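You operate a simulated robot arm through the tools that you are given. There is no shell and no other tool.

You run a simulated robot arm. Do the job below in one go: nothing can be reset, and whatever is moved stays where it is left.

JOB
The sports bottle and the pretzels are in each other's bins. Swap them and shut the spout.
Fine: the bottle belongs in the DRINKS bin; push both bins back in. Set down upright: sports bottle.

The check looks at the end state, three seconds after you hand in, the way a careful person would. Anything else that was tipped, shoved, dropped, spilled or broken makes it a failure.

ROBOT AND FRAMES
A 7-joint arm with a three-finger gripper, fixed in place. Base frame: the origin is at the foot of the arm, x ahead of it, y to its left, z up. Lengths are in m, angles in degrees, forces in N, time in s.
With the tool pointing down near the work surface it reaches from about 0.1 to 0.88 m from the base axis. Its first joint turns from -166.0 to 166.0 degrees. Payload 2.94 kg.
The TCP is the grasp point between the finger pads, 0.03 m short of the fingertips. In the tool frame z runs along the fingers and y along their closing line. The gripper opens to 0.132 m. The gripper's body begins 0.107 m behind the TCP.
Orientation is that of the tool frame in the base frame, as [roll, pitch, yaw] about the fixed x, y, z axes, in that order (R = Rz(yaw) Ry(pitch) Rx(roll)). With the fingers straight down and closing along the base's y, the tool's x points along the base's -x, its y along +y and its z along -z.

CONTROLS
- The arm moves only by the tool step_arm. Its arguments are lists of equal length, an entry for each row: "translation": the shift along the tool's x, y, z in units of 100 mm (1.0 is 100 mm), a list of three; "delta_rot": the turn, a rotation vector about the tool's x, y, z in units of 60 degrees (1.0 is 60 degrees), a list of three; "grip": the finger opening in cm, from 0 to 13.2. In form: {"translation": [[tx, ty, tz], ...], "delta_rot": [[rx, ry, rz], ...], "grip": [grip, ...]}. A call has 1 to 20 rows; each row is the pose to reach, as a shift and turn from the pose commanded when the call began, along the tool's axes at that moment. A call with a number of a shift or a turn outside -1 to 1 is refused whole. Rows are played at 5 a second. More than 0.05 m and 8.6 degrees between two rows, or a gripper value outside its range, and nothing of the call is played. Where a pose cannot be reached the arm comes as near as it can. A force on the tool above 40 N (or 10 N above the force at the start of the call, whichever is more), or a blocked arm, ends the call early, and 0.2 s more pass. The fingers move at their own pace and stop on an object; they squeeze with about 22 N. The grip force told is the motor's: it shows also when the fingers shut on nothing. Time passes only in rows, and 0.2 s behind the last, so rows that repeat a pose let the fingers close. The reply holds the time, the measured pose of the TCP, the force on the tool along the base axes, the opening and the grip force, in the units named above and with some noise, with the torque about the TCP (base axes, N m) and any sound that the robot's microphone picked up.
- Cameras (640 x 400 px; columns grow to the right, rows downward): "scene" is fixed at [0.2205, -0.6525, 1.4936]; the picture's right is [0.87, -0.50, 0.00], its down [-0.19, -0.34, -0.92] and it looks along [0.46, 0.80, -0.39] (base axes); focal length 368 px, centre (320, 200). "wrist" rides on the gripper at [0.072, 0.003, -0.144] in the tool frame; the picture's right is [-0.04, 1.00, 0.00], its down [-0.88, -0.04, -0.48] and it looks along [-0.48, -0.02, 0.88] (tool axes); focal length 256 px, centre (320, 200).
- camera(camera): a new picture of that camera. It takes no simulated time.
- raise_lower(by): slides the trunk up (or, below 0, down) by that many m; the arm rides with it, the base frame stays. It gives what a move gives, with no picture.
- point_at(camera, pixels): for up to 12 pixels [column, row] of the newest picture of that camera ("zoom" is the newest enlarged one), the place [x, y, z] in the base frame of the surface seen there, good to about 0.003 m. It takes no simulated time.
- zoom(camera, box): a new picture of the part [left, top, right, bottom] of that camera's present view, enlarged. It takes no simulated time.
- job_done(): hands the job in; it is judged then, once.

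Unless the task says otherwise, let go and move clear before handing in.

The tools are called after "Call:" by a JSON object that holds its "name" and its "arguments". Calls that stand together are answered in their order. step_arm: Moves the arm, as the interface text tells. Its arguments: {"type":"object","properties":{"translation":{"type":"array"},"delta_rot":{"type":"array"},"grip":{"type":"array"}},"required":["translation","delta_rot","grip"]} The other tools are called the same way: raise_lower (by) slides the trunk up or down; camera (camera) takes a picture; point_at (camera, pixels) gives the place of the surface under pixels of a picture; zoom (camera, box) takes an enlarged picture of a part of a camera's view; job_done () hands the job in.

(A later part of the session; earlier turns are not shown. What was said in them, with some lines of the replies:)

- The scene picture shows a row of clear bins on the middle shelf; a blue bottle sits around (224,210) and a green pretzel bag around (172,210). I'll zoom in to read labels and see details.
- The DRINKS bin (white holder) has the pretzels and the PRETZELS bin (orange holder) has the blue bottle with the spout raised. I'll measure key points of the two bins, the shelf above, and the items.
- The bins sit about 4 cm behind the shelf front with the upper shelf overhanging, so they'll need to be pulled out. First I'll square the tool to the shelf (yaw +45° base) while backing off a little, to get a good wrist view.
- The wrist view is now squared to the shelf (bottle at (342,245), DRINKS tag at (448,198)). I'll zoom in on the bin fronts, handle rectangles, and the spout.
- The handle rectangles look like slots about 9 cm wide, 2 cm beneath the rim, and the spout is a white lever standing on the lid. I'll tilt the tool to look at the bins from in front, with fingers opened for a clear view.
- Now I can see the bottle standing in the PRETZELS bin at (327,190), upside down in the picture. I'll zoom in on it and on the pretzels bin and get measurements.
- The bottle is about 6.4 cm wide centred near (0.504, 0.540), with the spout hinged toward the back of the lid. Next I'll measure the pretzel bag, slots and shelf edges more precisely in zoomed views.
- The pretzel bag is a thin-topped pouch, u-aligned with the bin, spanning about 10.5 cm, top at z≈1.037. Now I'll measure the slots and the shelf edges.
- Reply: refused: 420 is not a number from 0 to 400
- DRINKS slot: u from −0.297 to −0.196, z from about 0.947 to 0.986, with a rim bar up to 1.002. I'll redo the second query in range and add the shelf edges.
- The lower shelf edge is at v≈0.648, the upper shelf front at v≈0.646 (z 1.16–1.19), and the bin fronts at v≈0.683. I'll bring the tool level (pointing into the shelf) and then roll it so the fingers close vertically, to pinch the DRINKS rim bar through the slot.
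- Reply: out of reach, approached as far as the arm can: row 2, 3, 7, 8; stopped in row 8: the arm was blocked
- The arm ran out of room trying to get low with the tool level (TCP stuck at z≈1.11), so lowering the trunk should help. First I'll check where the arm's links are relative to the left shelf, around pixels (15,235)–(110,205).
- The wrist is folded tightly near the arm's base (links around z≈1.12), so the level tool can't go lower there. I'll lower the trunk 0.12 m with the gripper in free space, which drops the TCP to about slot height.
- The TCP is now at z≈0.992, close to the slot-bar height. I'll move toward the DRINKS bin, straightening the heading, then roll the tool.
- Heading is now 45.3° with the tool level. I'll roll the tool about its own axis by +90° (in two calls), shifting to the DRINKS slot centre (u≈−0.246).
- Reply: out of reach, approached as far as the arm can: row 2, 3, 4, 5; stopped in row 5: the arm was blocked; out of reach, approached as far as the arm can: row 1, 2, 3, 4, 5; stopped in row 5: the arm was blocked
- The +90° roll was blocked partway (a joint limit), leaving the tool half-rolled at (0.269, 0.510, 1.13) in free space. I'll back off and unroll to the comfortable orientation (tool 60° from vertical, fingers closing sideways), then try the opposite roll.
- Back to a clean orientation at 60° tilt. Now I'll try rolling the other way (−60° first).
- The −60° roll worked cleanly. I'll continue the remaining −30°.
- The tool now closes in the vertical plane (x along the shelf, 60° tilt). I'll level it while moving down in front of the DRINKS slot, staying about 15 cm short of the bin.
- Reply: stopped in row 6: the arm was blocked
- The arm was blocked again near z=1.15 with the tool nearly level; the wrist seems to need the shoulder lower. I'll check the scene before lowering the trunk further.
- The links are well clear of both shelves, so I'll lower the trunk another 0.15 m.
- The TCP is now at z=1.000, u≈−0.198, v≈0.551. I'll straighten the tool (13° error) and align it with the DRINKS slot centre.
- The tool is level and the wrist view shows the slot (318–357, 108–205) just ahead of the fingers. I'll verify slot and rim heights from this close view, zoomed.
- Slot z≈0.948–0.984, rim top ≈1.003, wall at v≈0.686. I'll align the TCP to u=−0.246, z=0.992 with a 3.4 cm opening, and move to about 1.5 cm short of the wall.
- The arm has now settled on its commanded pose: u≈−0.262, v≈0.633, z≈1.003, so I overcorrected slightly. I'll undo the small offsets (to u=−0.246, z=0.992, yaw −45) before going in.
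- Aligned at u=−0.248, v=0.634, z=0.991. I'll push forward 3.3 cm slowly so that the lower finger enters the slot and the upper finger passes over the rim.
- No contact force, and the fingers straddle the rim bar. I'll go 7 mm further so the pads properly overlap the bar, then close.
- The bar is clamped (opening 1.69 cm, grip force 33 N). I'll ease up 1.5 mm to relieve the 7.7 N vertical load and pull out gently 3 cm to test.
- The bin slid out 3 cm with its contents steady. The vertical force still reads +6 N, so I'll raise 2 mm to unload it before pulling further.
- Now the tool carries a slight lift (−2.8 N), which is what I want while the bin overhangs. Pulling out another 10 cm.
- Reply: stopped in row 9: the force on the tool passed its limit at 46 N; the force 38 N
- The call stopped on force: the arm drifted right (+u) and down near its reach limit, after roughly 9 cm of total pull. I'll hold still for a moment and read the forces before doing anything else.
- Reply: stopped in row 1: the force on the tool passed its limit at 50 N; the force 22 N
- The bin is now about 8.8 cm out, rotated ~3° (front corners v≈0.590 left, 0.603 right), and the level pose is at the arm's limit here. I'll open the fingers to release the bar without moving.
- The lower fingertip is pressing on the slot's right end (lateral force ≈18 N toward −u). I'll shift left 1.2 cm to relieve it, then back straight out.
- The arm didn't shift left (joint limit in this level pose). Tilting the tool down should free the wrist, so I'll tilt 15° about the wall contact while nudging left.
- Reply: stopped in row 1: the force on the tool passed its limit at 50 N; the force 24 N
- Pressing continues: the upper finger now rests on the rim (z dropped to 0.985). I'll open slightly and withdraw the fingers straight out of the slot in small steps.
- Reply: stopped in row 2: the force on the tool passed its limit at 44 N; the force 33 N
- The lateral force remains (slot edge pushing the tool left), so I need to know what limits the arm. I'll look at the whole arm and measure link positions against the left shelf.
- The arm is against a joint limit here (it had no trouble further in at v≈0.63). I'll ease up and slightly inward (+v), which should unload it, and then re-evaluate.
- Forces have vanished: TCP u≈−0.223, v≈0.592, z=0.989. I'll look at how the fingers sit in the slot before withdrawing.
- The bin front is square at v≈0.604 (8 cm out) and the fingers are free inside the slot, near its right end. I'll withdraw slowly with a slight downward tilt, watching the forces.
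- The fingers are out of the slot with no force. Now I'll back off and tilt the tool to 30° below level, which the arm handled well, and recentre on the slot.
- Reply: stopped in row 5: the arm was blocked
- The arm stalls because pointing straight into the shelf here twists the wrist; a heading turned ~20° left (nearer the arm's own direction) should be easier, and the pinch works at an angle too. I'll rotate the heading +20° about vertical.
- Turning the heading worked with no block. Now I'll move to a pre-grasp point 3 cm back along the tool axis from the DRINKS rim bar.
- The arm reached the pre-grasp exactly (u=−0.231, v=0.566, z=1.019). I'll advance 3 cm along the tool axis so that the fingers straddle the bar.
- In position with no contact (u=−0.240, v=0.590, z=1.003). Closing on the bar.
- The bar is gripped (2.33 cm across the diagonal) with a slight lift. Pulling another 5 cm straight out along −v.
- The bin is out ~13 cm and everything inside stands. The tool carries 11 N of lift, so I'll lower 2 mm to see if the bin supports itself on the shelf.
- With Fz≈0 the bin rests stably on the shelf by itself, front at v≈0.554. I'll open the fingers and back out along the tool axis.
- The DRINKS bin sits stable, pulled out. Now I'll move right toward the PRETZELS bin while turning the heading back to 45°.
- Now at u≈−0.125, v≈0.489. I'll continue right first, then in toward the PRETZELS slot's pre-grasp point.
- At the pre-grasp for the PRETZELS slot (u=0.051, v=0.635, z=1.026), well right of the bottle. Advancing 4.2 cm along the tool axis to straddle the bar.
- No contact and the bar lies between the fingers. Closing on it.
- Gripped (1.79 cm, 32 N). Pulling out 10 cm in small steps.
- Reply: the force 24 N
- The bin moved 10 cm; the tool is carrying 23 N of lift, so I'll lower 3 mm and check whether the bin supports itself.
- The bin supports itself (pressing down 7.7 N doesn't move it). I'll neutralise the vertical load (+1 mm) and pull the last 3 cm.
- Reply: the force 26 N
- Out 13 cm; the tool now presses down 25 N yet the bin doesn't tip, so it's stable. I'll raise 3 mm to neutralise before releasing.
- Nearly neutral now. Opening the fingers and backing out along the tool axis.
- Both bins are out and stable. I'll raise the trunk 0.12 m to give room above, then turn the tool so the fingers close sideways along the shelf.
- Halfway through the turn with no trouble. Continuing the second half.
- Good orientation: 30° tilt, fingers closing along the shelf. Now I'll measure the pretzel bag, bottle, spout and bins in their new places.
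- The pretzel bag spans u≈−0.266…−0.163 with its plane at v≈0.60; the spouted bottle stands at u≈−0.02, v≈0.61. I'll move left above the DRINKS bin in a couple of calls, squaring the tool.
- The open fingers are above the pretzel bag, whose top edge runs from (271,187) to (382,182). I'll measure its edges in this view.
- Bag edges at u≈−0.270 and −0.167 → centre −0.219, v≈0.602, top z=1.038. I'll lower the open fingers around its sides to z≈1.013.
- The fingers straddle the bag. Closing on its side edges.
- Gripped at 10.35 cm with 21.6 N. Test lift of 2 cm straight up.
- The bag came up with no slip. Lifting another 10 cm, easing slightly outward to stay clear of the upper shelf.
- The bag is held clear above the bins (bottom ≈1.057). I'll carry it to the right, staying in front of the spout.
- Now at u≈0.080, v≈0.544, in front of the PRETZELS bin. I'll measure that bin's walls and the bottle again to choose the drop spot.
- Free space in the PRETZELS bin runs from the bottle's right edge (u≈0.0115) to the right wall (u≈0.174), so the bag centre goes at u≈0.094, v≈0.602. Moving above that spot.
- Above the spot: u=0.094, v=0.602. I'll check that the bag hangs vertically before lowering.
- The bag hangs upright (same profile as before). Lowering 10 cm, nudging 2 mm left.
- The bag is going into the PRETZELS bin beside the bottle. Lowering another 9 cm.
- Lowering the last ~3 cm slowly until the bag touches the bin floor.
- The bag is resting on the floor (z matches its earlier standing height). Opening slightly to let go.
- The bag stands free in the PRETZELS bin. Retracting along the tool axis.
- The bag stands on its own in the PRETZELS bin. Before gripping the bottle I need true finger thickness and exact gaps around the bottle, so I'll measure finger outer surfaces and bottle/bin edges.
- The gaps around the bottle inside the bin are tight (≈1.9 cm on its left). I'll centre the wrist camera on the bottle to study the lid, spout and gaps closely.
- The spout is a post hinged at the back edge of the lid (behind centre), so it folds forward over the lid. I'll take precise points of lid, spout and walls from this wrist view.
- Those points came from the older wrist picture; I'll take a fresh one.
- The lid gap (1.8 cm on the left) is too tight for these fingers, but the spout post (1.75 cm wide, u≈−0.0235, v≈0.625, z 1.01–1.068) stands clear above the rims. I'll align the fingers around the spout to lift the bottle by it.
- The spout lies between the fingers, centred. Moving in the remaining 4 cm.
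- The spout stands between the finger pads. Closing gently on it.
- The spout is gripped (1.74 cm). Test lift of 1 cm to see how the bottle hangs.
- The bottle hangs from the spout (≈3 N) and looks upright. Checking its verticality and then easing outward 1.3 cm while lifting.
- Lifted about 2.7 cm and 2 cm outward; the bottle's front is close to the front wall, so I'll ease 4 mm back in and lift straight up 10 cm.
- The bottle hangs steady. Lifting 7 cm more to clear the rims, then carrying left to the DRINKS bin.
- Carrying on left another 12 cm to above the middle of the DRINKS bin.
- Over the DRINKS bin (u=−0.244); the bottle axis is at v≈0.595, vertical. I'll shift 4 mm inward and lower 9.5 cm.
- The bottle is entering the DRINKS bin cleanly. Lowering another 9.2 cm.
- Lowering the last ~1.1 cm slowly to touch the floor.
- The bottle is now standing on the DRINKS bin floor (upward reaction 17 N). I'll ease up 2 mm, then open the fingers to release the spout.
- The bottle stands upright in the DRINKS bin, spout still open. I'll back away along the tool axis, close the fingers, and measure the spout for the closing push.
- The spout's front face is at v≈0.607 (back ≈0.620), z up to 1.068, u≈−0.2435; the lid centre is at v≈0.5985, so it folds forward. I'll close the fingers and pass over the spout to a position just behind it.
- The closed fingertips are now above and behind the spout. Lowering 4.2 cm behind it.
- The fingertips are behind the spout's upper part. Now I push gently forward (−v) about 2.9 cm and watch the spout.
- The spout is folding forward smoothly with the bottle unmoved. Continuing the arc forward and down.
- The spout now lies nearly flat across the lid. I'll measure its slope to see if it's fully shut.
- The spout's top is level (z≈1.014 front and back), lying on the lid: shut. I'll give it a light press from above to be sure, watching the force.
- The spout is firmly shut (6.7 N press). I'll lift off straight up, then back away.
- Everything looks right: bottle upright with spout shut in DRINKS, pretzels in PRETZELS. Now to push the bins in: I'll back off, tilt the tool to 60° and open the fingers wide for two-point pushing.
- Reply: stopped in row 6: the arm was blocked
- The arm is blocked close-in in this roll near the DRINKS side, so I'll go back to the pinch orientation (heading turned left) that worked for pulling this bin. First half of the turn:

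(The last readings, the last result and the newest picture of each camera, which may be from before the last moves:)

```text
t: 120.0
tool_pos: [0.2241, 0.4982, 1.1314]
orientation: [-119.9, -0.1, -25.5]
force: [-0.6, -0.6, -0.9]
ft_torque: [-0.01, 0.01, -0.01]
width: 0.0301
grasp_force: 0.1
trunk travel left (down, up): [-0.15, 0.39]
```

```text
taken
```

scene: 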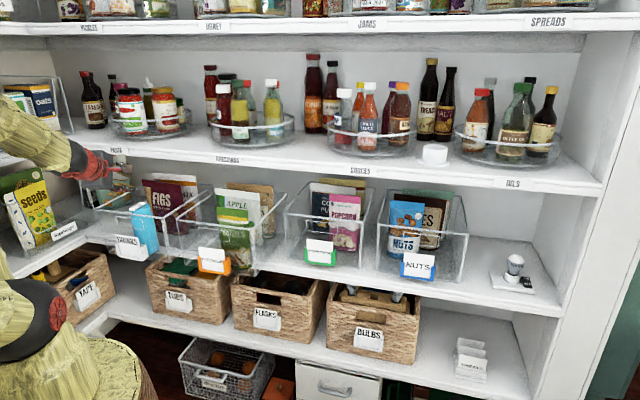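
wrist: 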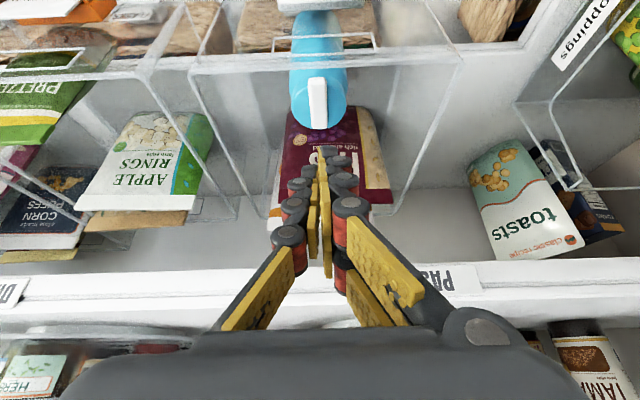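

The pinch orientation is set (heading 64.5°, 30° down). I'll lower the trunk 0.11 m and re-measure the DRINKS bin front.

Call:
{"name": "raise_lower", "arguments": {"by": -0.11}}

Call:
{"name": "zoom", "arguments": {"camera": "scene", "box": [80, 180, 208, 260]}}

Call:
{"name": "point_at", "arguments": {"camera": "zoom", "pixels": [[415, 198], [418, 240], [450, 395], [160, 160], [230, 185], [330, 205], [350, 262], [200, 165], [80, 145], [350, 190]]}}

```text
t: 121.4
tool_pos: [0.2236, 0.4983, 1.0215]
orientation: [-120.0, 0.0, -25.6]
force: [-0.2, -0.3, -0.5]
ft_torque: [-0.02, -0.01, 0.01]
width: 0.03
grasp_force: 0.0
trunk travel left (down, up): [-0.04, 0.5]
```

```text
5.00 times, centred on (144, 220) of scene
```

zoom: 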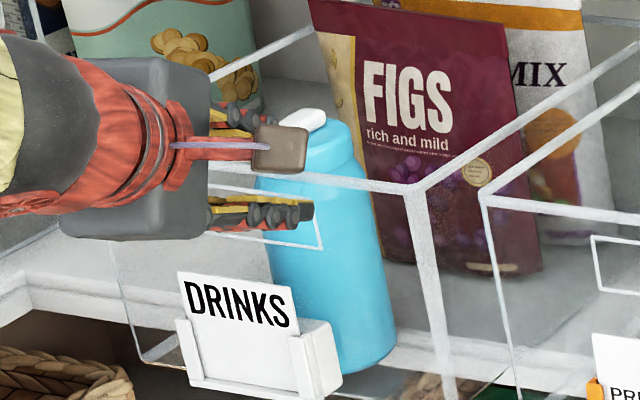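

```text
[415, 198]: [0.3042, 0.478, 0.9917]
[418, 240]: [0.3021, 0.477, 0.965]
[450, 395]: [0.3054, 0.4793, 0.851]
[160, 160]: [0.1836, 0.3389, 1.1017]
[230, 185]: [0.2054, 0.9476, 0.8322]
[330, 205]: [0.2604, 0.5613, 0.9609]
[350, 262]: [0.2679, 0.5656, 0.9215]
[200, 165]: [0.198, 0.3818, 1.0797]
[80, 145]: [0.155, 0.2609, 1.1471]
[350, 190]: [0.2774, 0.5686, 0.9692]
```

DRINKS bin front at v≈0.553. Moving to the pre-grasp used before.

Call:
{"name": "step_arm", "arguments": {"translation": [[-0.1, -0.053, -0.1], [-0.22, -0.053, -0.06], [-0.338, -0.053, -0.028], [-0.338, -0.053, -0.028]], "delta_rot": [[0, 0, 0], [0, 0, 0], [0, 0, 0], [0, 0, 0]], "grip": [3, 3, 3, 3]}}

Call:
{"name": "zoom", "arguments": {"camera": "wrist", "box": [220, 60, 440, 260]}}

```text
t: 122.4
tool_pos: [0.1931, 0.5127, 1.0282]
orientation: [-120.0, 0.1, -25.6]
force: [0.9, 0.0, 0.5]
ft_torque: [0.02, -0.04, -0.01]
width: 0.0299
grasp_force: 0.1
trunk travel left (down, up): [-0.04, 0.5]
```

```text
2.00 times, centred on (330, 160) of wrist
```

zoom: 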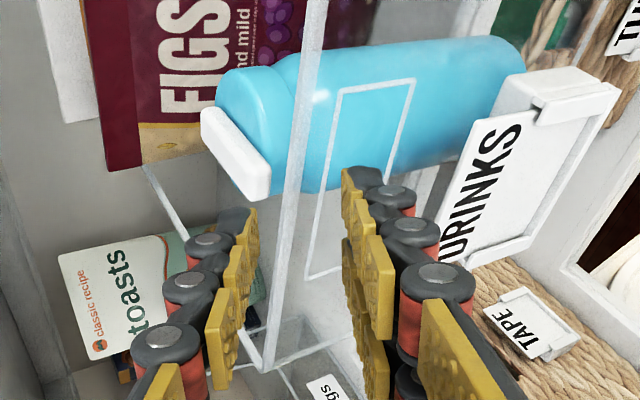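

The bottle now stands right behind the slot, so pinching there would touch it. Instead I'll push with closed fingertips on the rim bar at the bin's centre; closing the fingers and aligning about 1 cm in front of the bar.

Call:
{"name": "step_arm", "arguments": {"translation": [[0, 0, -0.05], [0, 0, -0.05], [-0.08, 0.07, 0.05], [-0.16, 0.15, 0.17], [-0.235, 0.219, 0.296], [-0.235, 0.219, 0.296]], "delta_rot": [[0, 0, 0], [0, 0, 0], [0, 0, 0], [0, 0, 0], [0, 0, 0], [0, 0, 0]], "grip": [1.5, 0, 0, 0, 0, 0]}}

Call:
{"name": "camera", "arguments": {"camera": "wrist"}}

Call:
{"name": "zoom", "arguments": {"camera": "scene", "box": [80, 170, 208, 250]}}

```text
t: 123.8
tool_pos: [0.1788, 0.5367, 0.9928]
orientation: [-120.0, 0.0, -25.5]
force: [0.2, 0.2, -0.7]
ft_torque: [0.02, -0.02, 0.01]
width: 0.0
grasp_force: 21.7
trunk travel left (down, up): [-0.04, 0.5]
```

```text
taken
```

wrist: 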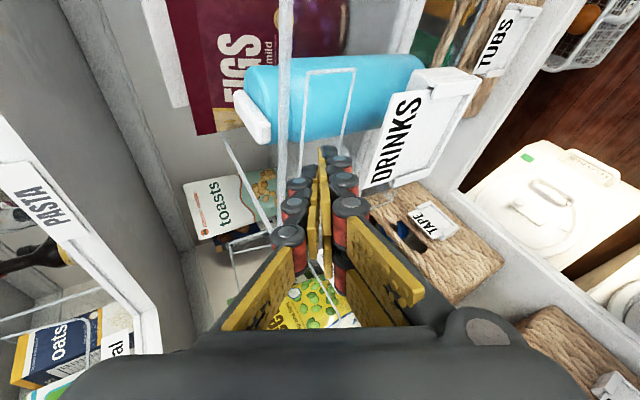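

```text
5.00 times, centred on (144, 210) of scene
```

zoom: 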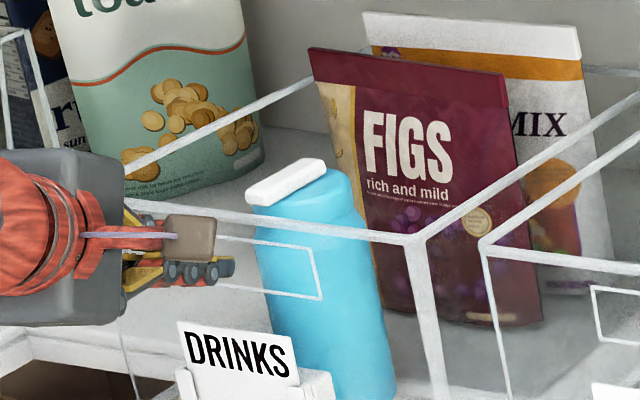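

I'll check the exact height of the fingertips relative to the rim bar.

Call:
{"name": "zoom", "arguments": {"camera": "scene", "box": [100, 200, 148, 230]}}

Call:
{"name": "point_at", "arguments": {"camera": "zoom", "pixels": [[320, 180], [340, 190], [350, 200], [335, 215], [300, 200], [280, 190], [360, 185], [400, 150], [400, 165], [450, 190], [430, 220], [345, 180]]}}

```text
13.33 times, centred on (124, 215) of scene
```

zoom: 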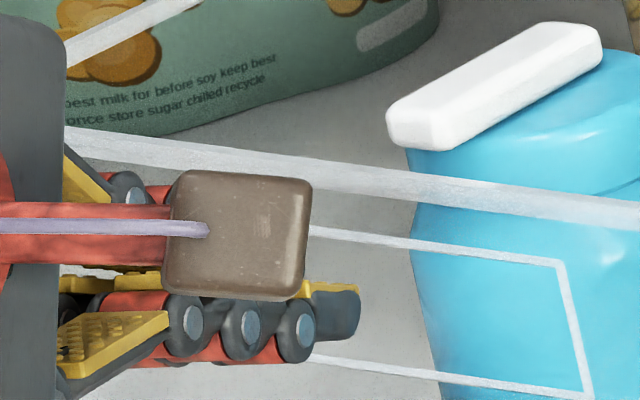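

```text
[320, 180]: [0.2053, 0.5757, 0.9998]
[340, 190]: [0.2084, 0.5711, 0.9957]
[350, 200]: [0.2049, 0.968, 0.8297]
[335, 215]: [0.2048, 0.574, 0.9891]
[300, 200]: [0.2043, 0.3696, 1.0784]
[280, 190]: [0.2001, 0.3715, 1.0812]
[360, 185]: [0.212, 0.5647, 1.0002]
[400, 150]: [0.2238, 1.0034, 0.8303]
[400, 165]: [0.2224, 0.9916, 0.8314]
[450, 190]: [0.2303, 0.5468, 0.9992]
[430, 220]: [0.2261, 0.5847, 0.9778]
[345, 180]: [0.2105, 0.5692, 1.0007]
```

Call:
{"name": "point_at", "arguments": {"camera": "zoom", "pixels": [[350, 295], [352, 310], [345, 330], [335, 290], [330, 310], [300, 330], [245, 330], [340, 287]]}}

```text
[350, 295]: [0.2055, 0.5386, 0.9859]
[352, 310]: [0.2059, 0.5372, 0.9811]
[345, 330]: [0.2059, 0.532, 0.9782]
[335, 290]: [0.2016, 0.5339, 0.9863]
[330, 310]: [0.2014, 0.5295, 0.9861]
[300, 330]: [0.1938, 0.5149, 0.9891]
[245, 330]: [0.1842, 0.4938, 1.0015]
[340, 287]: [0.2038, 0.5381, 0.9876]
```

The fingertips sit right at bar height (z≈0.985–1.0). Pushing straight in slowly, 5 cm in 5 mm steps.

Call:
{"name": "step_arm", "arguments": {"translation": [[0.017, -0.024, 0.041], [0.033, -0.047, 0.082], [0.05, -0.071, 0.123], [0.066, -0.094, 0.163], [0.083, -0.118, 0.204], [0.1, -0.141, 0.245], [0.116, -0.165, 0.286], [0.133, -0.189, 0.327], [0.149, -0.212, 0.368], [0.166, -0.236, 0.408], [0.166, -0.236, 0.408]], "delta_rot": [[0, 0, 0], [0, 0, 0], [0, 0, 0], [0, 0, 0], [0, 0, 0], [0, 0, 0], [0, 0, 0], [0, 0, 0], [0, 0, 0], [0, 0, 0], [0, 0, 0]], "grip": [0, 0, 0, 0, 0, 0, 0, 0, 0, 0, 0]}}

Call:
{"name": "zoom", "arguments": {"camera": "scene", "box": [80, 160, 240, 260]}}

Call:
{"name": "camera", "arguments": {"camera": "wrist"}}

```text
t: 126.2
tool_pos: [0.214, 0.5713, 0.9934]
orientation: [-120.0, 0.0, -25.7]
force: [-0.2, 0.5, 0.4]
ft_torque: [0.01, 0.0, 0.0]
width: 0.0003
grasp_force: 22.4
trunk travel left (down, up): [-0.04, 0.5]
```

```text
4.00 times, centred on (160, 210) of scene
```

zoom: 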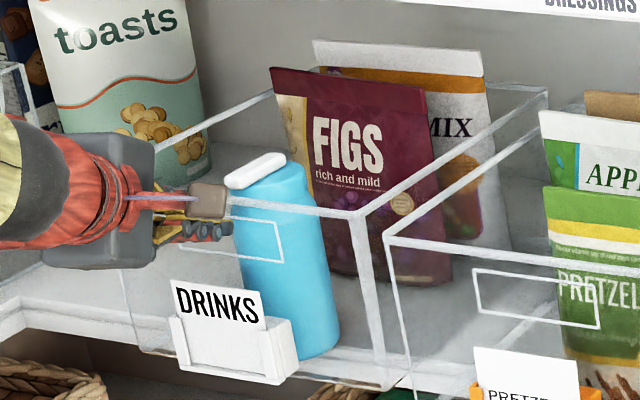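

```text
taken
```

wrist: 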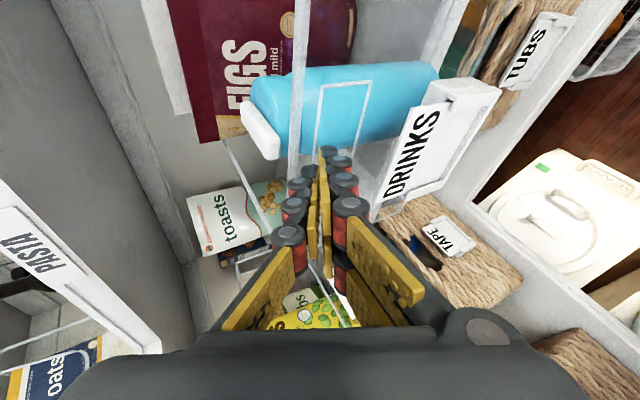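

Call:
{"name": "point_at", "arguments": {"camera": "zoom", "pixels": [[362, 232], [368, 260], [382, 380], [115, 260], [130, 340], [300, 215], [230, 205], [285, 375]]}}

```text
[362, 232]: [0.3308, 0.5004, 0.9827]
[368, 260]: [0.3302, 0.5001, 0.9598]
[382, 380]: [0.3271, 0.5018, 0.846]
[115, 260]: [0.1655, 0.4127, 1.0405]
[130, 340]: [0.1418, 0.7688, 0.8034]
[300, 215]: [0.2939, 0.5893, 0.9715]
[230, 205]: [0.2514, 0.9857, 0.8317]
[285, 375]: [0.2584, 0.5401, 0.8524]
```

The bin has moved in 3.5 cm (right corner v≈0.588), bottle steady. Continue pushing 5 cm.

Call:
{"name": "step_arm", "arguments": {"translation": [[0.017, -0.024, 0.041], [0.033, -0.047, 0.082], [0.05, -0.071, 0.123], [0.066, -0.094, 0.163], [0.083, -0.118, 0.204], [0.1, -0.141, 0.245], [0.116, -0.165, 0.286], [0.133, -0.189, 0.327], [0.149, -0.212, 0.368], [0.166, -0.236, 0.408], [0.166, -0.236, 0.408]], "delta_rot": [[0, 0, 0], [0, 0, 0], [0, 0, 0], [0, 0, 0], [0, 0, 0], [0, 0, 0], [0, 0, 0], [0, 0, 0], [0, 0, 0], [0, 0, 0], [0, 0, 0]], "grip": [0, 0, 0, 0, 0, 0, 0, 0, 0, 0, 0]}}

Call:
{"name": "zoom", "arguments": {"camera": "scene", "box": [100, 160, 260, 260]}}

Call:
{"name": "point_at", "arguments": {"camera": "zoom", "pixels": [[320, 210], [325, 240], [338, 355], [60, 290], [80, 310], [70, 200], [300, 200], [200, 185]]}}

Call:
{"name": "camera", "arguments": {"camera": "wrist"}}

```text
t: 128.6
tool_pos: [0.2492, 0.6073, 0.9947]
orientation: [-120.1, 0.1, -25.7]
force: [0.2, -0.1, -0.2]
ft_torque: [0.01, 0.01, 0.04]
width: 0.0001
grasp_force: 22.5
trunk travel left (down, up): [-0.04, 0.5]
```

```text
4.00 times, centred on (180, 210) of scene
```

zoom: 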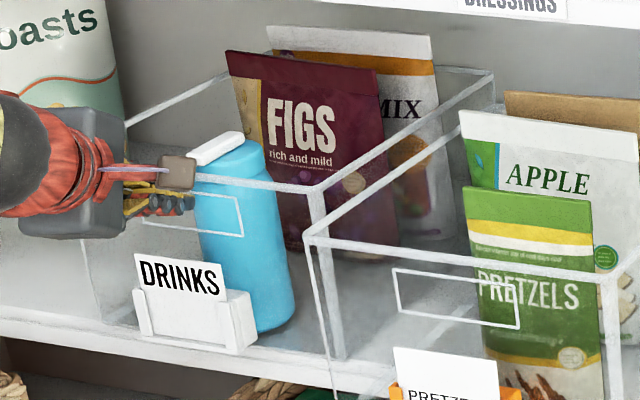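

```text
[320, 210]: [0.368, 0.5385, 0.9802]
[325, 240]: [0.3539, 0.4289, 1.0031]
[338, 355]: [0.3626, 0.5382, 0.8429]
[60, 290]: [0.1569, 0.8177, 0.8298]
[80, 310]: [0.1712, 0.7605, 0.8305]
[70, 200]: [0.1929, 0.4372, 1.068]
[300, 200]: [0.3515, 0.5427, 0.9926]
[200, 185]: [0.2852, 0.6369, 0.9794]
```

```text
taken
```

wrist: 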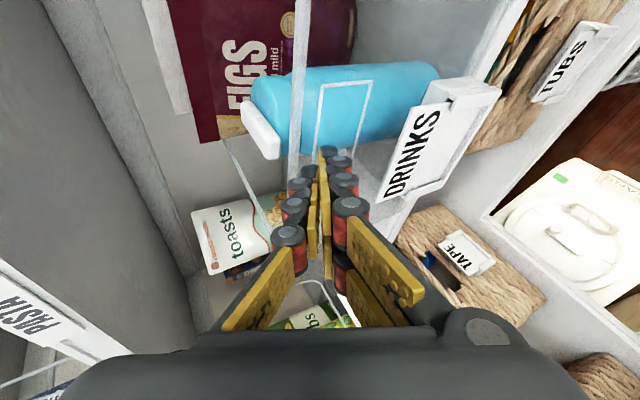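

Right corner now at v≈0.641. Pushing another 4 cm.

Call:
{"name": "step_arm", "arguments": {"translation": [[0.017, -0.024, 0.041], [0.033, -0.047, 0.082], [0.05, -0.071, 0.123], [0.066, -0.094, 0.163], [0.083, -0.118, 0.204], [0.1, -0.141, 0.245], [0.116, -0.165, 0.286], [0.133, -0.189, 0.327], [0.133, -0.189, 0.327]], "delta_rot": [[0, 0, 0], [0, 0, 0], [0, 0, 0], [0, 0, 0], [0, 0, 0], [0, 0, 0], [0, 0, 0], [0, 0, 0], [0, 0, 0]], "grip": [0, 0, 0, 0, 0, 0, 0, 0, 0]}}

Call:
{"name": "zoom", "arguments": {"camera": "scene", "box": [110, 160, 270, 260]}}

Call:
{"name": "point_at", "arguments": {"camera": "zoom", "pixels": [[322, 196], [326, 215], [336, 325], [75, 290], [78, 300], [300, 180], [270, 175], [440, 60]]}}

```text
t: 130.6
tool_pos: [0.2778, 0.6359, 0.993]
orientation: [-120.0, -0.1, -25.6]
force: [-0.5, 0.0, 0.0]
ft_torque: [0.01, 0.0, 0.02]
width: 0.0
grasp_force: 21.6
trunk travel left (down, up): [-0.04, 0.5]
```

```text
4.00 times, centred on (190, 210) of scene
```

zoom: 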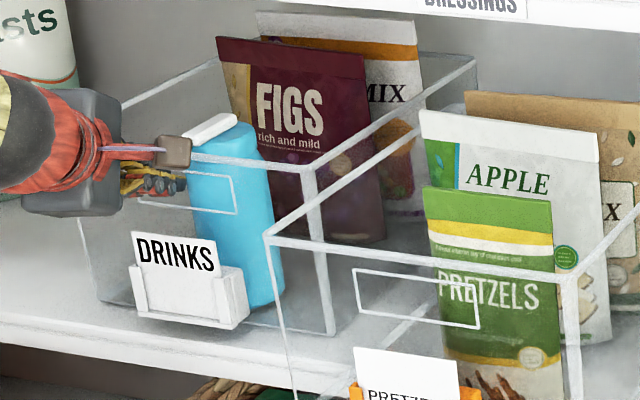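

```text
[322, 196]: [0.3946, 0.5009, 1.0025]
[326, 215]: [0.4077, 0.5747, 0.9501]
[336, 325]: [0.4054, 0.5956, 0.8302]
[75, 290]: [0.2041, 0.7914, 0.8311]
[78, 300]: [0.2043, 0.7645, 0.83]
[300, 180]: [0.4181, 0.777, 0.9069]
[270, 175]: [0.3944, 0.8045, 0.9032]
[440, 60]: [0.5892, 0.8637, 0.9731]
```

Call:
{"name": "zoom", "arguments": {"camera": "scene", "box": [120, 190, 216, 250]}}

Call:
{"name": "point_at", "arguments": {"camera": "zoom", "pixels": [[450, 130], [458, 180], [475, 300], [462, 210], [55, 200], [75, 300], [62, 240], [300, 110], [400, 125], [260, 175], [110, 320], [330, 340]]}}

```text
6.67 times, centred on (168, 220) of scene
```

zoom: 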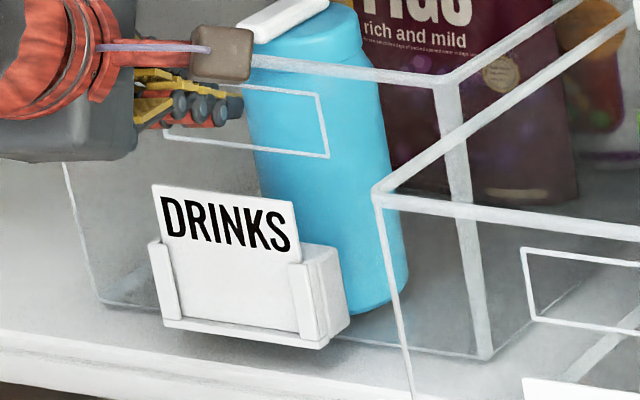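

```text
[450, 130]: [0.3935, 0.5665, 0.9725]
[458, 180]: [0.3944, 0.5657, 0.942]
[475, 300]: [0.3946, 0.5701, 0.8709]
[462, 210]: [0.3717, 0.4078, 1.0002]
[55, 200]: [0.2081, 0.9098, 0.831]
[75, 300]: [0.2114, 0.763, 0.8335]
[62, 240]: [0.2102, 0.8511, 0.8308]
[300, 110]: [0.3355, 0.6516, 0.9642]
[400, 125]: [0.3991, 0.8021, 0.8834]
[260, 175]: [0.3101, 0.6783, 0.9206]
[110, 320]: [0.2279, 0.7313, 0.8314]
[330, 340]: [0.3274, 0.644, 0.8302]
```

Call:
{"name": "point_at", "arguments": {"camera": "zoom", "pixels": [[99, 302], [96, 292], [90, 270], [82, 240], [72, 200], [66, 175], [130, 306], [480, 355], [400, 347], [300, 72], [360, 78], [430, 88]]}}

```text
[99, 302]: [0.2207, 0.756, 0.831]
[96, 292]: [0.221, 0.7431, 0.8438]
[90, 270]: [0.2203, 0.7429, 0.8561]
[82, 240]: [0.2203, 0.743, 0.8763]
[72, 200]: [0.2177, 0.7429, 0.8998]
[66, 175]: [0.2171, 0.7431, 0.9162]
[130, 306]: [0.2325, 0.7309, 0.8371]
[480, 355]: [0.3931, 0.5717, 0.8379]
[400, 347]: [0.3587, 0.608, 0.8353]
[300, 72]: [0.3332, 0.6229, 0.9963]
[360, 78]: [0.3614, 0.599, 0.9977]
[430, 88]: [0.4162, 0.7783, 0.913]
```

The DRINKS bin is square, front at v≈0.680; originally ≈0.686. One more 6 mm push to bring it back flush.

Call:
{"name": "step_arm", "arguments": {"translation": [[0.01, -0.014, 0.025], [0.02, -0.028, 0.049], [0.02, -0.028, 0.049]], "delta_rot": [[0, 0, 0], [0, 0, 0], [0, 0, 0]], "grip": [0, 0, 0]}}

Call:
{"name": "zoom", "arguments": {"camera": "scene", "box": [120, 190, 216, 250]}}

Call:
{"name": "point_at", "arguments": {"camera": "zoom", "pixels": [[452, 128], [460, 180], [96, 290], [82, 235], [300, 70], [360, 76], [130, 300], [400, 343]]}}

```text
t: 131.4
tool_pos: [0.2811, 0.6389, 0.9936]
orientation: [-120.0, -0.1, -25.6]
force: [0.6, -0.5, -0.1]
ft_torque: [0.02, 0.03, -0.01]
width: 0.0
grasp_force: 21.9
trunk travel left (down, up): [-0.04, 0.5]
```

```text
6.67 times, centred on (168, 220) of scene
```

zoom: 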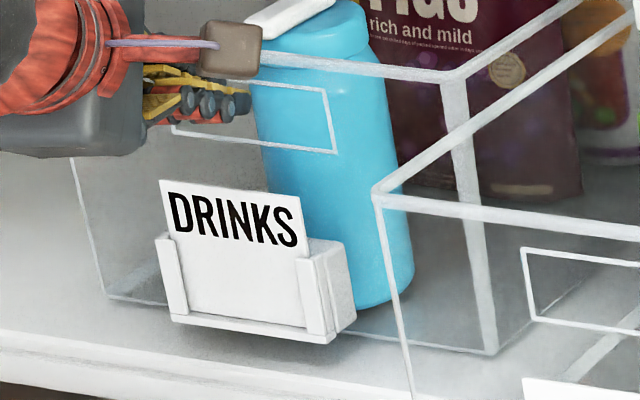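

```text
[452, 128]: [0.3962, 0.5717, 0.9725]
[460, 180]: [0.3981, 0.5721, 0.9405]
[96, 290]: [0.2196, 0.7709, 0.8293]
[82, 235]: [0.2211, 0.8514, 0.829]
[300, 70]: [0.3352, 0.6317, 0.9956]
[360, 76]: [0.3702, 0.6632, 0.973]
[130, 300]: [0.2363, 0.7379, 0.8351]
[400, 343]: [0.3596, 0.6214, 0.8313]
```

The DRINKS bin front is back at v≈0.685, flush, bottle upright. Backing away.

Call:
{"name": "step_arm", "arguments": {"translation": [[-0.033, 0.047, -0.082], [-0.1, 0.141, -0.245], [-0.166, 0.236, -0.408], [-0.232, 0.33, -0.572], [-0.3, 0.424, -0.735], [-0.3, 0.424, -0.735]], "delta_rot": [[0, 0, 0], [0, 0, 0], [0, 0, 0], [0, 0, 0], [0, 0, 0], [0, 0, 0]], "grip": [0, 0, 0, 0, 0, 0]}}

Call:
{"name": "zoom", "arguments": {"camera": "scene", "box": [90, 150, 310, 290]}}

```text
t: 132.8
tool_pos: [0.22, 0.5754, 0.9939]
orientation: [-120.0, 0.0, -25.6]
force: [-0.2, -0.3, 0.1]
ft_torque: [-0.01, -0.01, -0.01]
width: 0.0
grasp_force: 22.0
trunk travel left (down, up): [-0.04, 0.5]
```

```text
2.86 times, centred on (200, 220) of scene
```

zoom: 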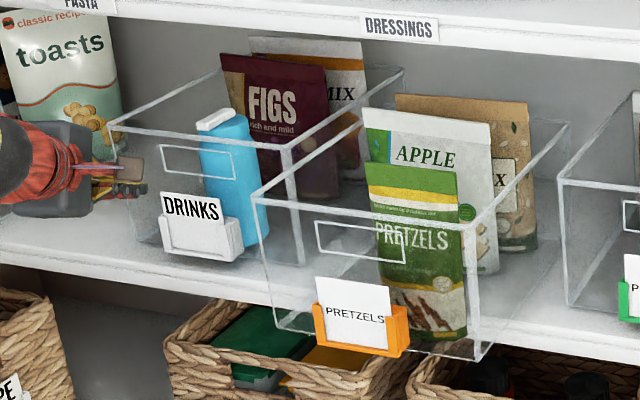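

Now to the PRETZELS bin: retreat further first.

Call:
{"name": "step_arm", "arguments": {"translation": [[-0.08, 0.1, -0.18], [-0.16, 0.2, -0.36], [-0.22, 0.3, -0.53], [-0.266, 0.377, -0.653], [-0.266, 0.377, -0.653]], "delta_rot": [[0, 0, 0], [0, 0, 0], [0, 0, 0], [0, 0, 0], [0, 0, 0]], "grip": [0, 0, 0, 0, 0]}}

```text
t: 134.0
tool_pos: [0.1615, 0.5189, 0.9945]
orientation: [-120.0, 0.0, -25.6]
force: [0.6, 0.1, 1.2]
ft_torque: [0.0, -0.02, 0.01]
width: 0.0002
grasp_force: 22.3
trunk travel left (down, up): [-0.04, 0.5]
```

Call:
{"name": "step_arm", "arguments": {"translation": [[0.18, 0.02, -0.075], [0.37, 0.04, -0.15], [0.55, 0.06, -0.225], [0.74, 0.08, -0.3], [0.926, 0.103, -0.379], [0.926, 0.103, -0.379]], "delta_rot": [[0, 0.056, 0.032], [0, 0.112, 0.065], [0, 0.168, 0.097], [0, 0.224, 0.129], [0, 0.28, 0.1617], [0, 0.28, 0.1617]], "grip": [0, 0, 0, 0, 0, 0]}}

Call:
{"name": "step_arm", "arguments": {"translation": [[0.25, 0, 0], [0.5, 0, 0], [0.75, 0, 0], [1.0, 0, 0], [1.0, 0, 0]], "delta_rot": [[0, 0, 0], [0, 0, 0], [0, 0, 0], [0, 0, 0], [0, 0, 0]], "grip": [0, 0, 0, 0, 0]}}

```text
t: 135.4
tool_pos: [0.2289, 0.4451, 1.0041]
orientation: [-120.0, 0.1, -45.0]
force: [-0.3, -0.1, 0.2]
ft_torque: [-0.01, 0.02, 0.01]
width: 0.0
grasp_force: 21.8
trunk travel left (down, up): [-0.04, 0.5]
```

```text
t: 136.6
tool_pos: [0.2986, 0.3732, 1.0036]
orientation: [-120.0, 0.0, -45.1]
force: [-0.3, -0.4, 0.7]
ft_torque: [0.01, 0.01, 0.01]
width: 0.0002
grasp_force: 21.6
trunk travel left (down, up): [-0.04, 0.5]
```

Call:
{"name": "step_arm", "arguments": {"translation": [[0.25, 0, 0], [0.5, 0, 0], [0.75, 0, 0], [1.0, -0.01, 0.1], [1.0, -0.022, 0.218], [1.0, -0.022, 0.218]], "delta_rot": [[0, 0, 0], [0, 0, 0], [0, 0, 0], [0, 0, 0], [0, 0, 0], [0, 0, 0]], "grip": [0, 0, 0, 0, 0, 0]}}

Call:
{"name": "zoom", "arguments": {"camera": "scene", "box": [140, 170, 300, 270]}}

Call:
{"name": "camera", "arguments": {"camera": "wrist"}}

```text
t: 138.0
tool_pos: [0.3856, 0.3184, 0.9945]
orientation: [-120.1, 0.1, -45.0]
force: [0.7, 0.1, 0.1]
ft_torque: [-0.01, 0.02, -0.06]
width: 0.0001
grasp_force: 21.6
trunk travel left (down, up): [-0.04, 0.5]
```

```text
4.00 times, centred on (220, 220) of scene
```

zoom: 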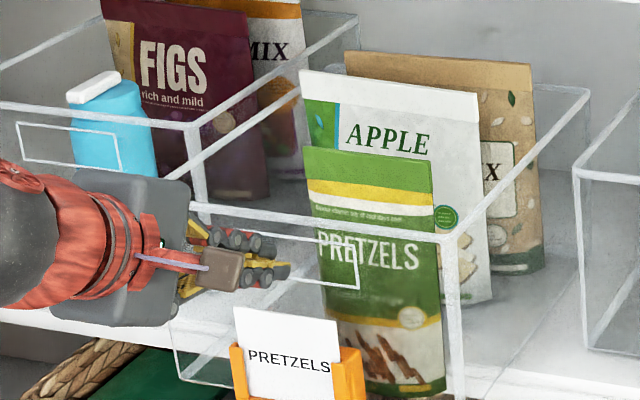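

```text
taken
```

wrist: 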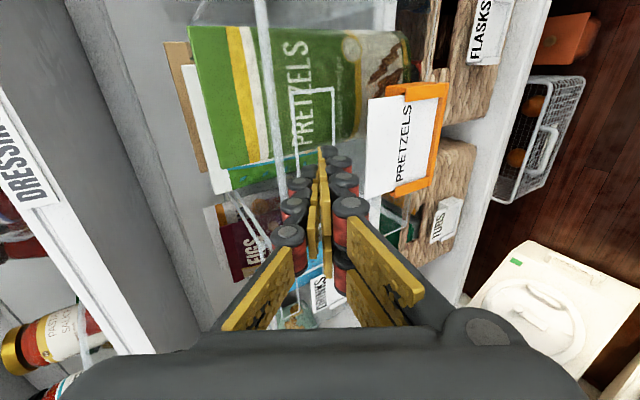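

Aligned at the PRETZELS bar centre (u≈0.048, z≈0.995). Pushing in slowly, 7 cm in 5 mm steps.

Call:
{"name": "step_arm", "arguments": {"translation": [[0, -0.025, 0.043], [0, -0.05, 0.087], [0, -0.075, 0.13], [0, -0.1, 0.173], [0, -0.125, 0.217], [0, -0.15, 0.26], [0, -0.175, 0.303], [0, -0.2, 0.346], [0, -0.225, 0.39], [0, -0.25, 0.433], [0, -0.275, 0.476], [0, -0.3, 0.52], [0, -0.325, 0.563], [0, -0.35, 0.606], [0, -0.35, 0.606]], "delta_rot": [[0, 0, 0], [0, 0, 0], [0, 0, 0], [0, 0, 0], [0, 0, 0], [0, 0, 0], [0, 0, 0], [0, 0, 0], [0, 0, 0], [0, 0, 0], [0, 0, 0], [0, 0, 0], [0, 0, 0], [0, 0, 0], [0, 0, 0]], "grip": [0, 0, 0, 0, 0, 0, 0, 0, 0, 0, 0, 0, 0, 0, 0]}}

Call:
{"name": "zoom", "arguments": {"camera": "scene", "box": [160, 170, 320, 270]}}

Call:
{"name": "point_at", "arguments": {"camera": "zoom", "pixels": [[395, 230], [400, 270], [410, 350], [130, 300], [120, 260], [300, 200], [350, 210]]}}

```text
t: 141.2
tool_pos: [0.4335, 0.3677, 0.9966]
orientation: [-119.9, 0.0, -45.1]
force: [-0.2, 0.7, -0.7]
ft_torque: [-0.01, 0.0, 0.0]
width: 0.0002
grasp_force: 22.2
trunk travel left (down, up): [-0.04, 0.5]
```

```text
4.00 times, centred on (240, 220) of scene
```

zoom: 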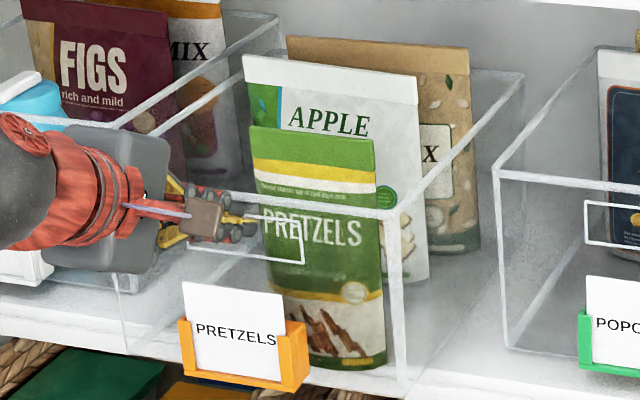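

```text
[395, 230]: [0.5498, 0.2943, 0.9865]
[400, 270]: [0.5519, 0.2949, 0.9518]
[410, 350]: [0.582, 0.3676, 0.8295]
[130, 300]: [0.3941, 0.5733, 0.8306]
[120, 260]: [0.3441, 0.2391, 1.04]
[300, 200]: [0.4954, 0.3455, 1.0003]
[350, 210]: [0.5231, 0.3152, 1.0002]
```

The PRETZELS bin is moving in squarely (front ≈0.596) with the bags steady. Another 5 cm.

Call:
{"name": "step_arm", "arguments": {"translation": [[0, -0.025, 0.043], [0, -0.05, 0.087], [0, -0.075, 0.13], [0, -0.1, 0.173], [0, -0.125, 0.217], [0, -0.15, 0.26], [0, -0.175, 0.303], [0, -0.2, 0.346], [0, -0.225, 0.39], [0, -0.25, 0.433], [0, -0.25, 0.433]], "delta_rot": [[0, 0, 0], [0, 0, 0], [0, 0, 0], [0, 0, 0], [0, 0, 0], [0, 0, 0], [0, 0, 0], [0, 0, 0], [0, 0, 0], [0, 0, 0], [0, 0, 0]], "grip": [0, 0, 0, 0, 0, 0, 0, 0, 0, 0, 0]}}

Call:
{"name": "zoom", "arguments": {"camera": "scene", "box": [160, 170, 320, 270]}}

Call:
{"name": "point_at", "arguments": {"camera": "zoom", "pixels": [[398, 210], [402, 240], [408, 330], [130, 290], [115, 260], [300, 180], [350, 188], [412, 340]]}}

```text
t: 143.6
tool_pos: [0.4692, 0.4019, 0.9947]
orientation: [-120.0, 0.0, -45.1]
force: [-0.2, 0.5, 0.0]
ft_torque: [0.02, 0.02, 0.01]
width: 0.0002
grasp_force: 22.0
trunk travel left (down, up): [-0.04, 0.5]
```

```text
4.00 times, centred on (240, 220) of scene
```

zoom: 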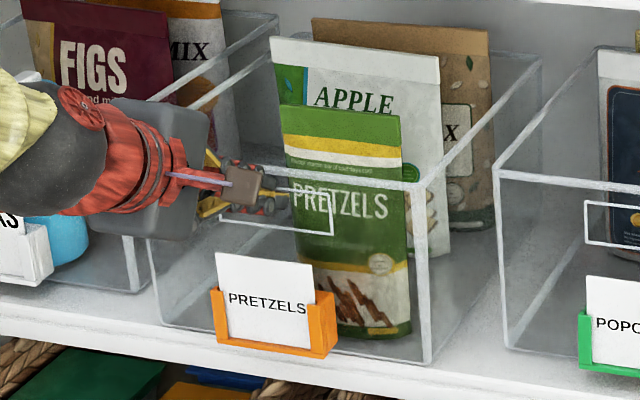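

```text
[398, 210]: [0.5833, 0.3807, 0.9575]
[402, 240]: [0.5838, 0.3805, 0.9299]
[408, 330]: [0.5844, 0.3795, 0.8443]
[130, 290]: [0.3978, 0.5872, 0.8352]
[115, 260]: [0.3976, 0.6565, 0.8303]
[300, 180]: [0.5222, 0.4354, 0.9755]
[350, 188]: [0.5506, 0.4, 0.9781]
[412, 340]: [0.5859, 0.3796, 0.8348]
```

Front is now at about v≈0.647. Pushing 3.3 cm more.

Call:
{"name": "step_arm", "arguments": {"translation": [[0, -0.025, 0.043], [0, -0.05, 0.087], [0, -0.075, 0.13], [0, -0.1, 0.173], [0, -0.125, 0.217], [0, -0.15, 0.26], [0, -0.165, 0.286], [0, -0.165, 0.286]], "delta_rot": [[0, 0, 0], [0, 0, 0], [0, 0, 0], [0, 0, 0], [0, 0, 0], [0, 0, 0], [0, 0, 0], [0, 0, 0]], "grip": [0, 0, 0, 0, 0, 0, 0, 0]}}

Call:
{"name": "zoom", "arguments": {"camera": "scene", "box": [180, 170, 308, 250]}}

Call:
{"name": "point_at", "arguments": {"camera": "zoom", "pixels": [[478, 210], [482, 240], [490, 340], [140, 330], [135, 310], [330, 190], [400, 200], [450, 205], [300, 350], [470, 195], [120, 270], [420, 368]]}}

```text
t: 145.4
tool_pos: [0.4919, 0.4269, 0.9944]
orientation: [-120.0, 0.1, -45.0]
force: [-0.3, 0.0, 0.0]
ft_torque: [-0.02, -0.01, 0.03]
width: 0.0
grasp_force: 21.9
trunk travel left (down, up): [-0.04, 0.5]
```

```text
5.00 times, centred on (244, 210) of scene
```

zoom: 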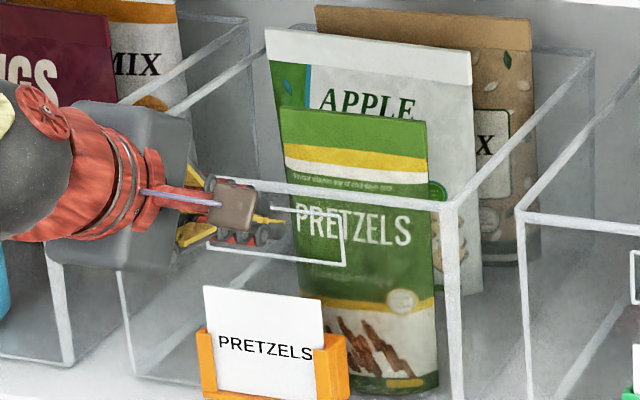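

```text
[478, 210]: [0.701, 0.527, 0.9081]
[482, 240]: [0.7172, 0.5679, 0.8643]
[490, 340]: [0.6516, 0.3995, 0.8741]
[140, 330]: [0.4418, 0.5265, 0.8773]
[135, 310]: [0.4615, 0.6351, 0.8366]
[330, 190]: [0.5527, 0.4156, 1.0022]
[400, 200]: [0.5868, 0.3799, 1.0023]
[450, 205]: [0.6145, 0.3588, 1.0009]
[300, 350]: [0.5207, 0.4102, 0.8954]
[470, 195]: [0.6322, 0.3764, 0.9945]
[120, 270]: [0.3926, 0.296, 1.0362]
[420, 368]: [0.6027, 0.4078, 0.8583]
```

Call:
{"name": "point_at", "arguments": {"camera": "zoom", "pixels": [[122, 300], [126, 325], [131, 355], [133, 372], [165, 380], [455, 230], [458, 300], [462, 360], [525, 220], [528, 300], [532, 370], [68, 330]]}}

Call:
{"name": "camera", "arguments": {"camera": "wrist"}}

```text
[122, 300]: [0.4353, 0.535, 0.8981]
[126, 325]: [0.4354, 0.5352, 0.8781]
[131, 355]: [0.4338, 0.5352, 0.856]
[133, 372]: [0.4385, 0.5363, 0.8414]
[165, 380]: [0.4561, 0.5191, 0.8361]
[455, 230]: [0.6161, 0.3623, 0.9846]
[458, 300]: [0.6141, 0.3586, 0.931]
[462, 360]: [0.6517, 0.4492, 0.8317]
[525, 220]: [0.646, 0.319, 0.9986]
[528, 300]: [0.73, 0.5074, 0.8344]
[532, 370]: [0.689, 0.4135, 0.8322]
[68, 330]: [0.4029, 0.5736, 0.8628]
```

```text
taken
```

wrist: 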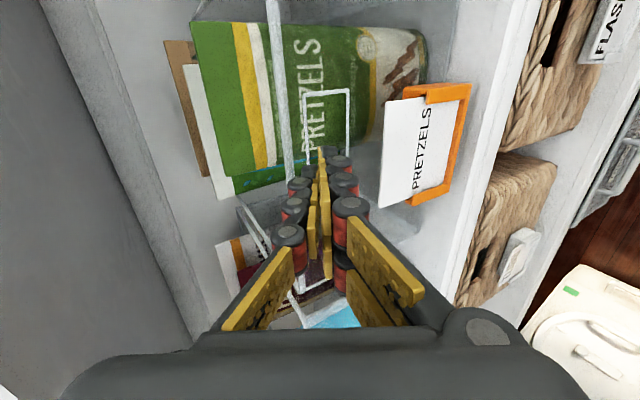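

The PRETZELS bin front is at v≈0.686–0.688, its original place and in line with its neighbours. Backing away.

Call:
{"name": "step_arm", "arguments": {"translation": [[0, 0.05, -0.087], [0, 0.15, -0.26], [0, 0.3, -0.52], [0, 0.45, -0.78], [0, 0.55, -0.95], [0, 0.55, -0.95]], "delta_rot": [[0, 0, 0], [0, 0, 0], [0, 0, 0], [0, 0, 0], [0, 0, 0], [0, 0, 0]], "grip": [0, 0, 0, 0, 0, 0]}}

Call:
{"name": "step_arm", "arguments": {"translation": [[0, 0, -0.2], [0, 0, -0.4], [0, 0, -0.6], [0, 0, -0.6]], "delta_rot": [[0, 0, 0], [0, 0, 0], [0, 0, 0], [0, 0, 0]], "grip": [0, 0, 0, 0]}}

Call:
{"name": "camera", "arguments": {"camera": "scene"}}

Call:
{"name": "zoom", "arguments": {"camera": "scene", "box": [90, 150, 330, 300]}}

```text
t: 146.8
tool_pos: [0.414, 0.3474, 0.9948]
orientation: [-120.0, 0.1, -44.9]
force: [0.0, -0.8, -0.3]
ft_torque: [-0.02, 0.02, 0.02]
width: 0.0
grasp_force: 21.7
trunk travel left (down, up): [-0.04, 0.5]
```

```text
t: 147.8
tool_pos: [0.3781, 0.3109, 1.0247]
orientation: [-120.0, 0.0, -45.0]
force: [-0.3, -0.4, 0.5]
ft_torque: [0.03, -0.02, -0.01]
width: 0.0
grasp_force: 22.3
trunk travel left (down, up): [-0.04, 0.5]
```

```text
taken
```

scene: 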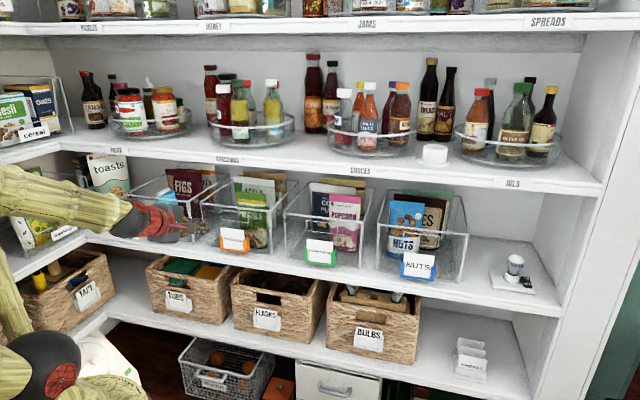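

```text
2.67 times, centred on (210, 225) of scene
```

zoom: 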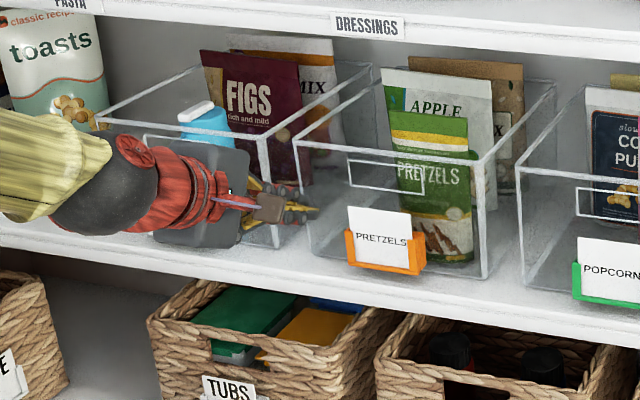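

Both bins are in. I'll raise the trunk to get the arm out of the way and inspect the DRINKS bin.

Call:
{"name": "raise_lower", "arguments": {"by": 0.25}}

Call:
{"name": "camera", "arguments": {"camera": "scene"}}

Call:
{"name": "zoom", "arguments": {"camera": "scene", "box": [110, 150, 300, 270]}}

Call:
{"name": "camera", "arguments": {"camera": "wrist"}}

```text
t: 150.4
tool_pos: [0.3784, 0.3108, 1.2739]
orientation: [-120.0, 0.0, -45.0]
force: [-0.3, 0.0, -0.7]
ft_torque: [0.02, 0.03, 0.0]
width: 0.0001
grasp_force: 22.4
trunk travel left (down, up): [-0.29, 0.25]
```

```text
taken
```

scene: 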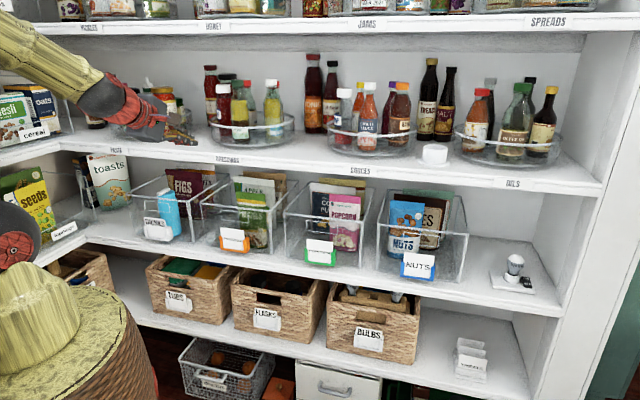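

```text
3.33 times, centred on (205, 210) of scene
```

zoom: 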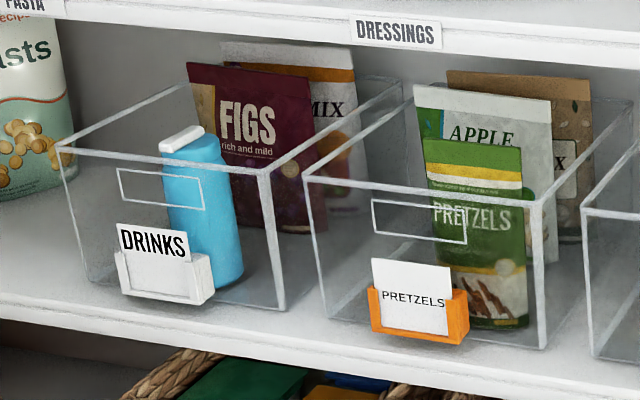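

```text
taken
```

wrist: 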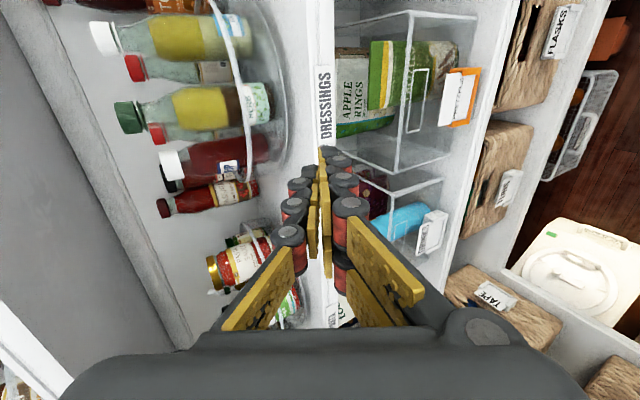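

Everything looks right. I'll compare with the same zoom as at the start and check that the bottle is upright and the spout flat.

Call:
{"name": "zoom", "arguments": {"camera": "scene", "box": [120, 150, 300, 262]}}

Call:
{"name": "point_at", "arguments": {"camera": "zoom", "pixels": [[22, 158], [240, 186], [60, 302], [262, 330], [286, 186], [534, 216], [312, 340], [540, 374], [165, 190], [175, 240], [190, 290], [130, 140]]}}

Call:
{"name": "zoom", "arguments": {"camera": "scene", "box": [140, 180, 204, 220]}}

Call:
{"name": "point_at", "arguments": {"camera": "zoom", "pixels": [[170, 130], [200, 115], [235, 98], [220, 150], [270, 140], [300, 150]]}}

```text
3.56 times, centred on (210, 206) of scene
```

zoom: 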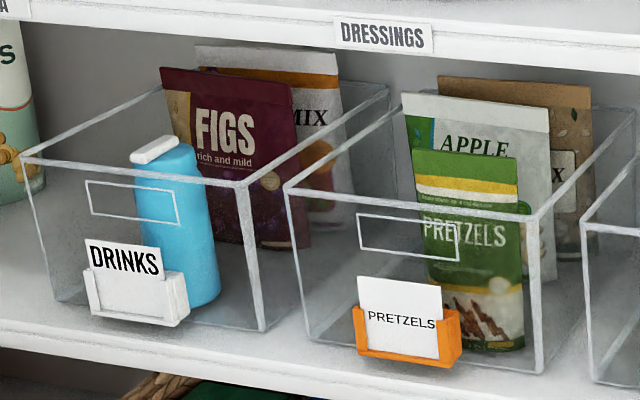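

```text
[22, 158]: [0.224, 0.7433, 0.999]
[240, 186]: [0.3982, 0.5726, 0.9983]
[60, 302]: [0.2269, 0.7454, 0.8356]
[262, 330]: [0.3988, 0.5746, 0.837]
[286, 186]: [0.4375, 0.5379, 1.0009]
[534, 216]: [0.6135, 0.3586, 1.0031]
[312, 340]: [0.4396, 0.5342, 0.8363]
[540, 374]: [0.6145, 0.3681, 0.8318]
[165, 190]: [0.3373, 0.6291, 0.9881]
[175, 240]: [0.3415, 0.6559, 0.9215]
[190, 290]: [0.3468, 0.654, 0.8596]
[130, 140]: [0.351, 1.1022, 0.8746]
```

```text
10.00 times, centred on (172, 200) of scene
```

zoom: 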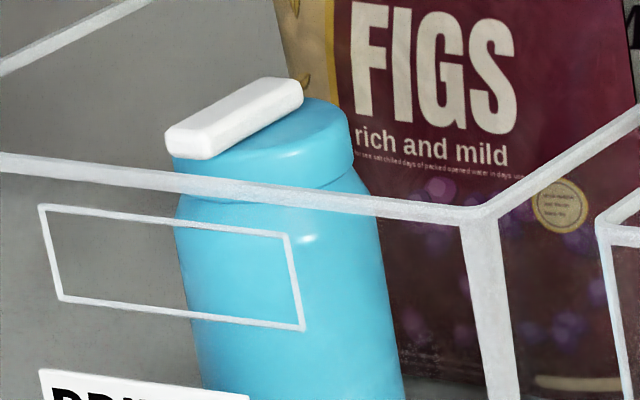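

```text
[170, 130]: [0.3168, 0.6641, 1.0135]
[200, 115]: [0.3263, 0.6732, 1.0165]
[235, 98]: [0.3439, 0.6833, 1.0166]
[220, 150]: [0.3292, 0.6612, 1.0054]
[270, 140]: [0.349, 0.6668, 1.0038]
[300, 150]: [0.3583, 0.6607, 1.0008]
```

Both bins are back at their original corner positions (within about 3 mm). The bottle stands upright in DRINKS with the spout flat on the lid (z≈1.014–1.017 along its length). The pretzels stand in PRETZELS, the other items look undisturbed, and the arm is clear, so I'm handing in.

Call:
{"name": "job_done", "arguments": {}}

```text
The job is handed in.
```

The swap is done and handed in; I haven't seen the check's verdict.

- **Bottle:** it stands upright in the DRINKS bin with the spout folded forward and lying flat on the lid. I pressed the spout from above (about 7 N), and it stayed down.
- **Pretzels:** the bag stands upright on the right side of the PRETZELS bin.
- **Bins:** both are pushed back in, with the front corners I measured within about 3 mm of where they started.
- **Everything else:** nothing looked tipped, shoved or out of place in the final pictures, and the arm is clear of the shelf.

- **Force while pulling:** while I pulled the DRINKS bin out, the arm hit a reach limit and pressed on the bin with up to about 50 N. The contents stayed standing, and I regripped from another angle to finish.
- **Lifting the bottle:** the gap beside it was too tight for the fingers, so I lifted it by its open spout.
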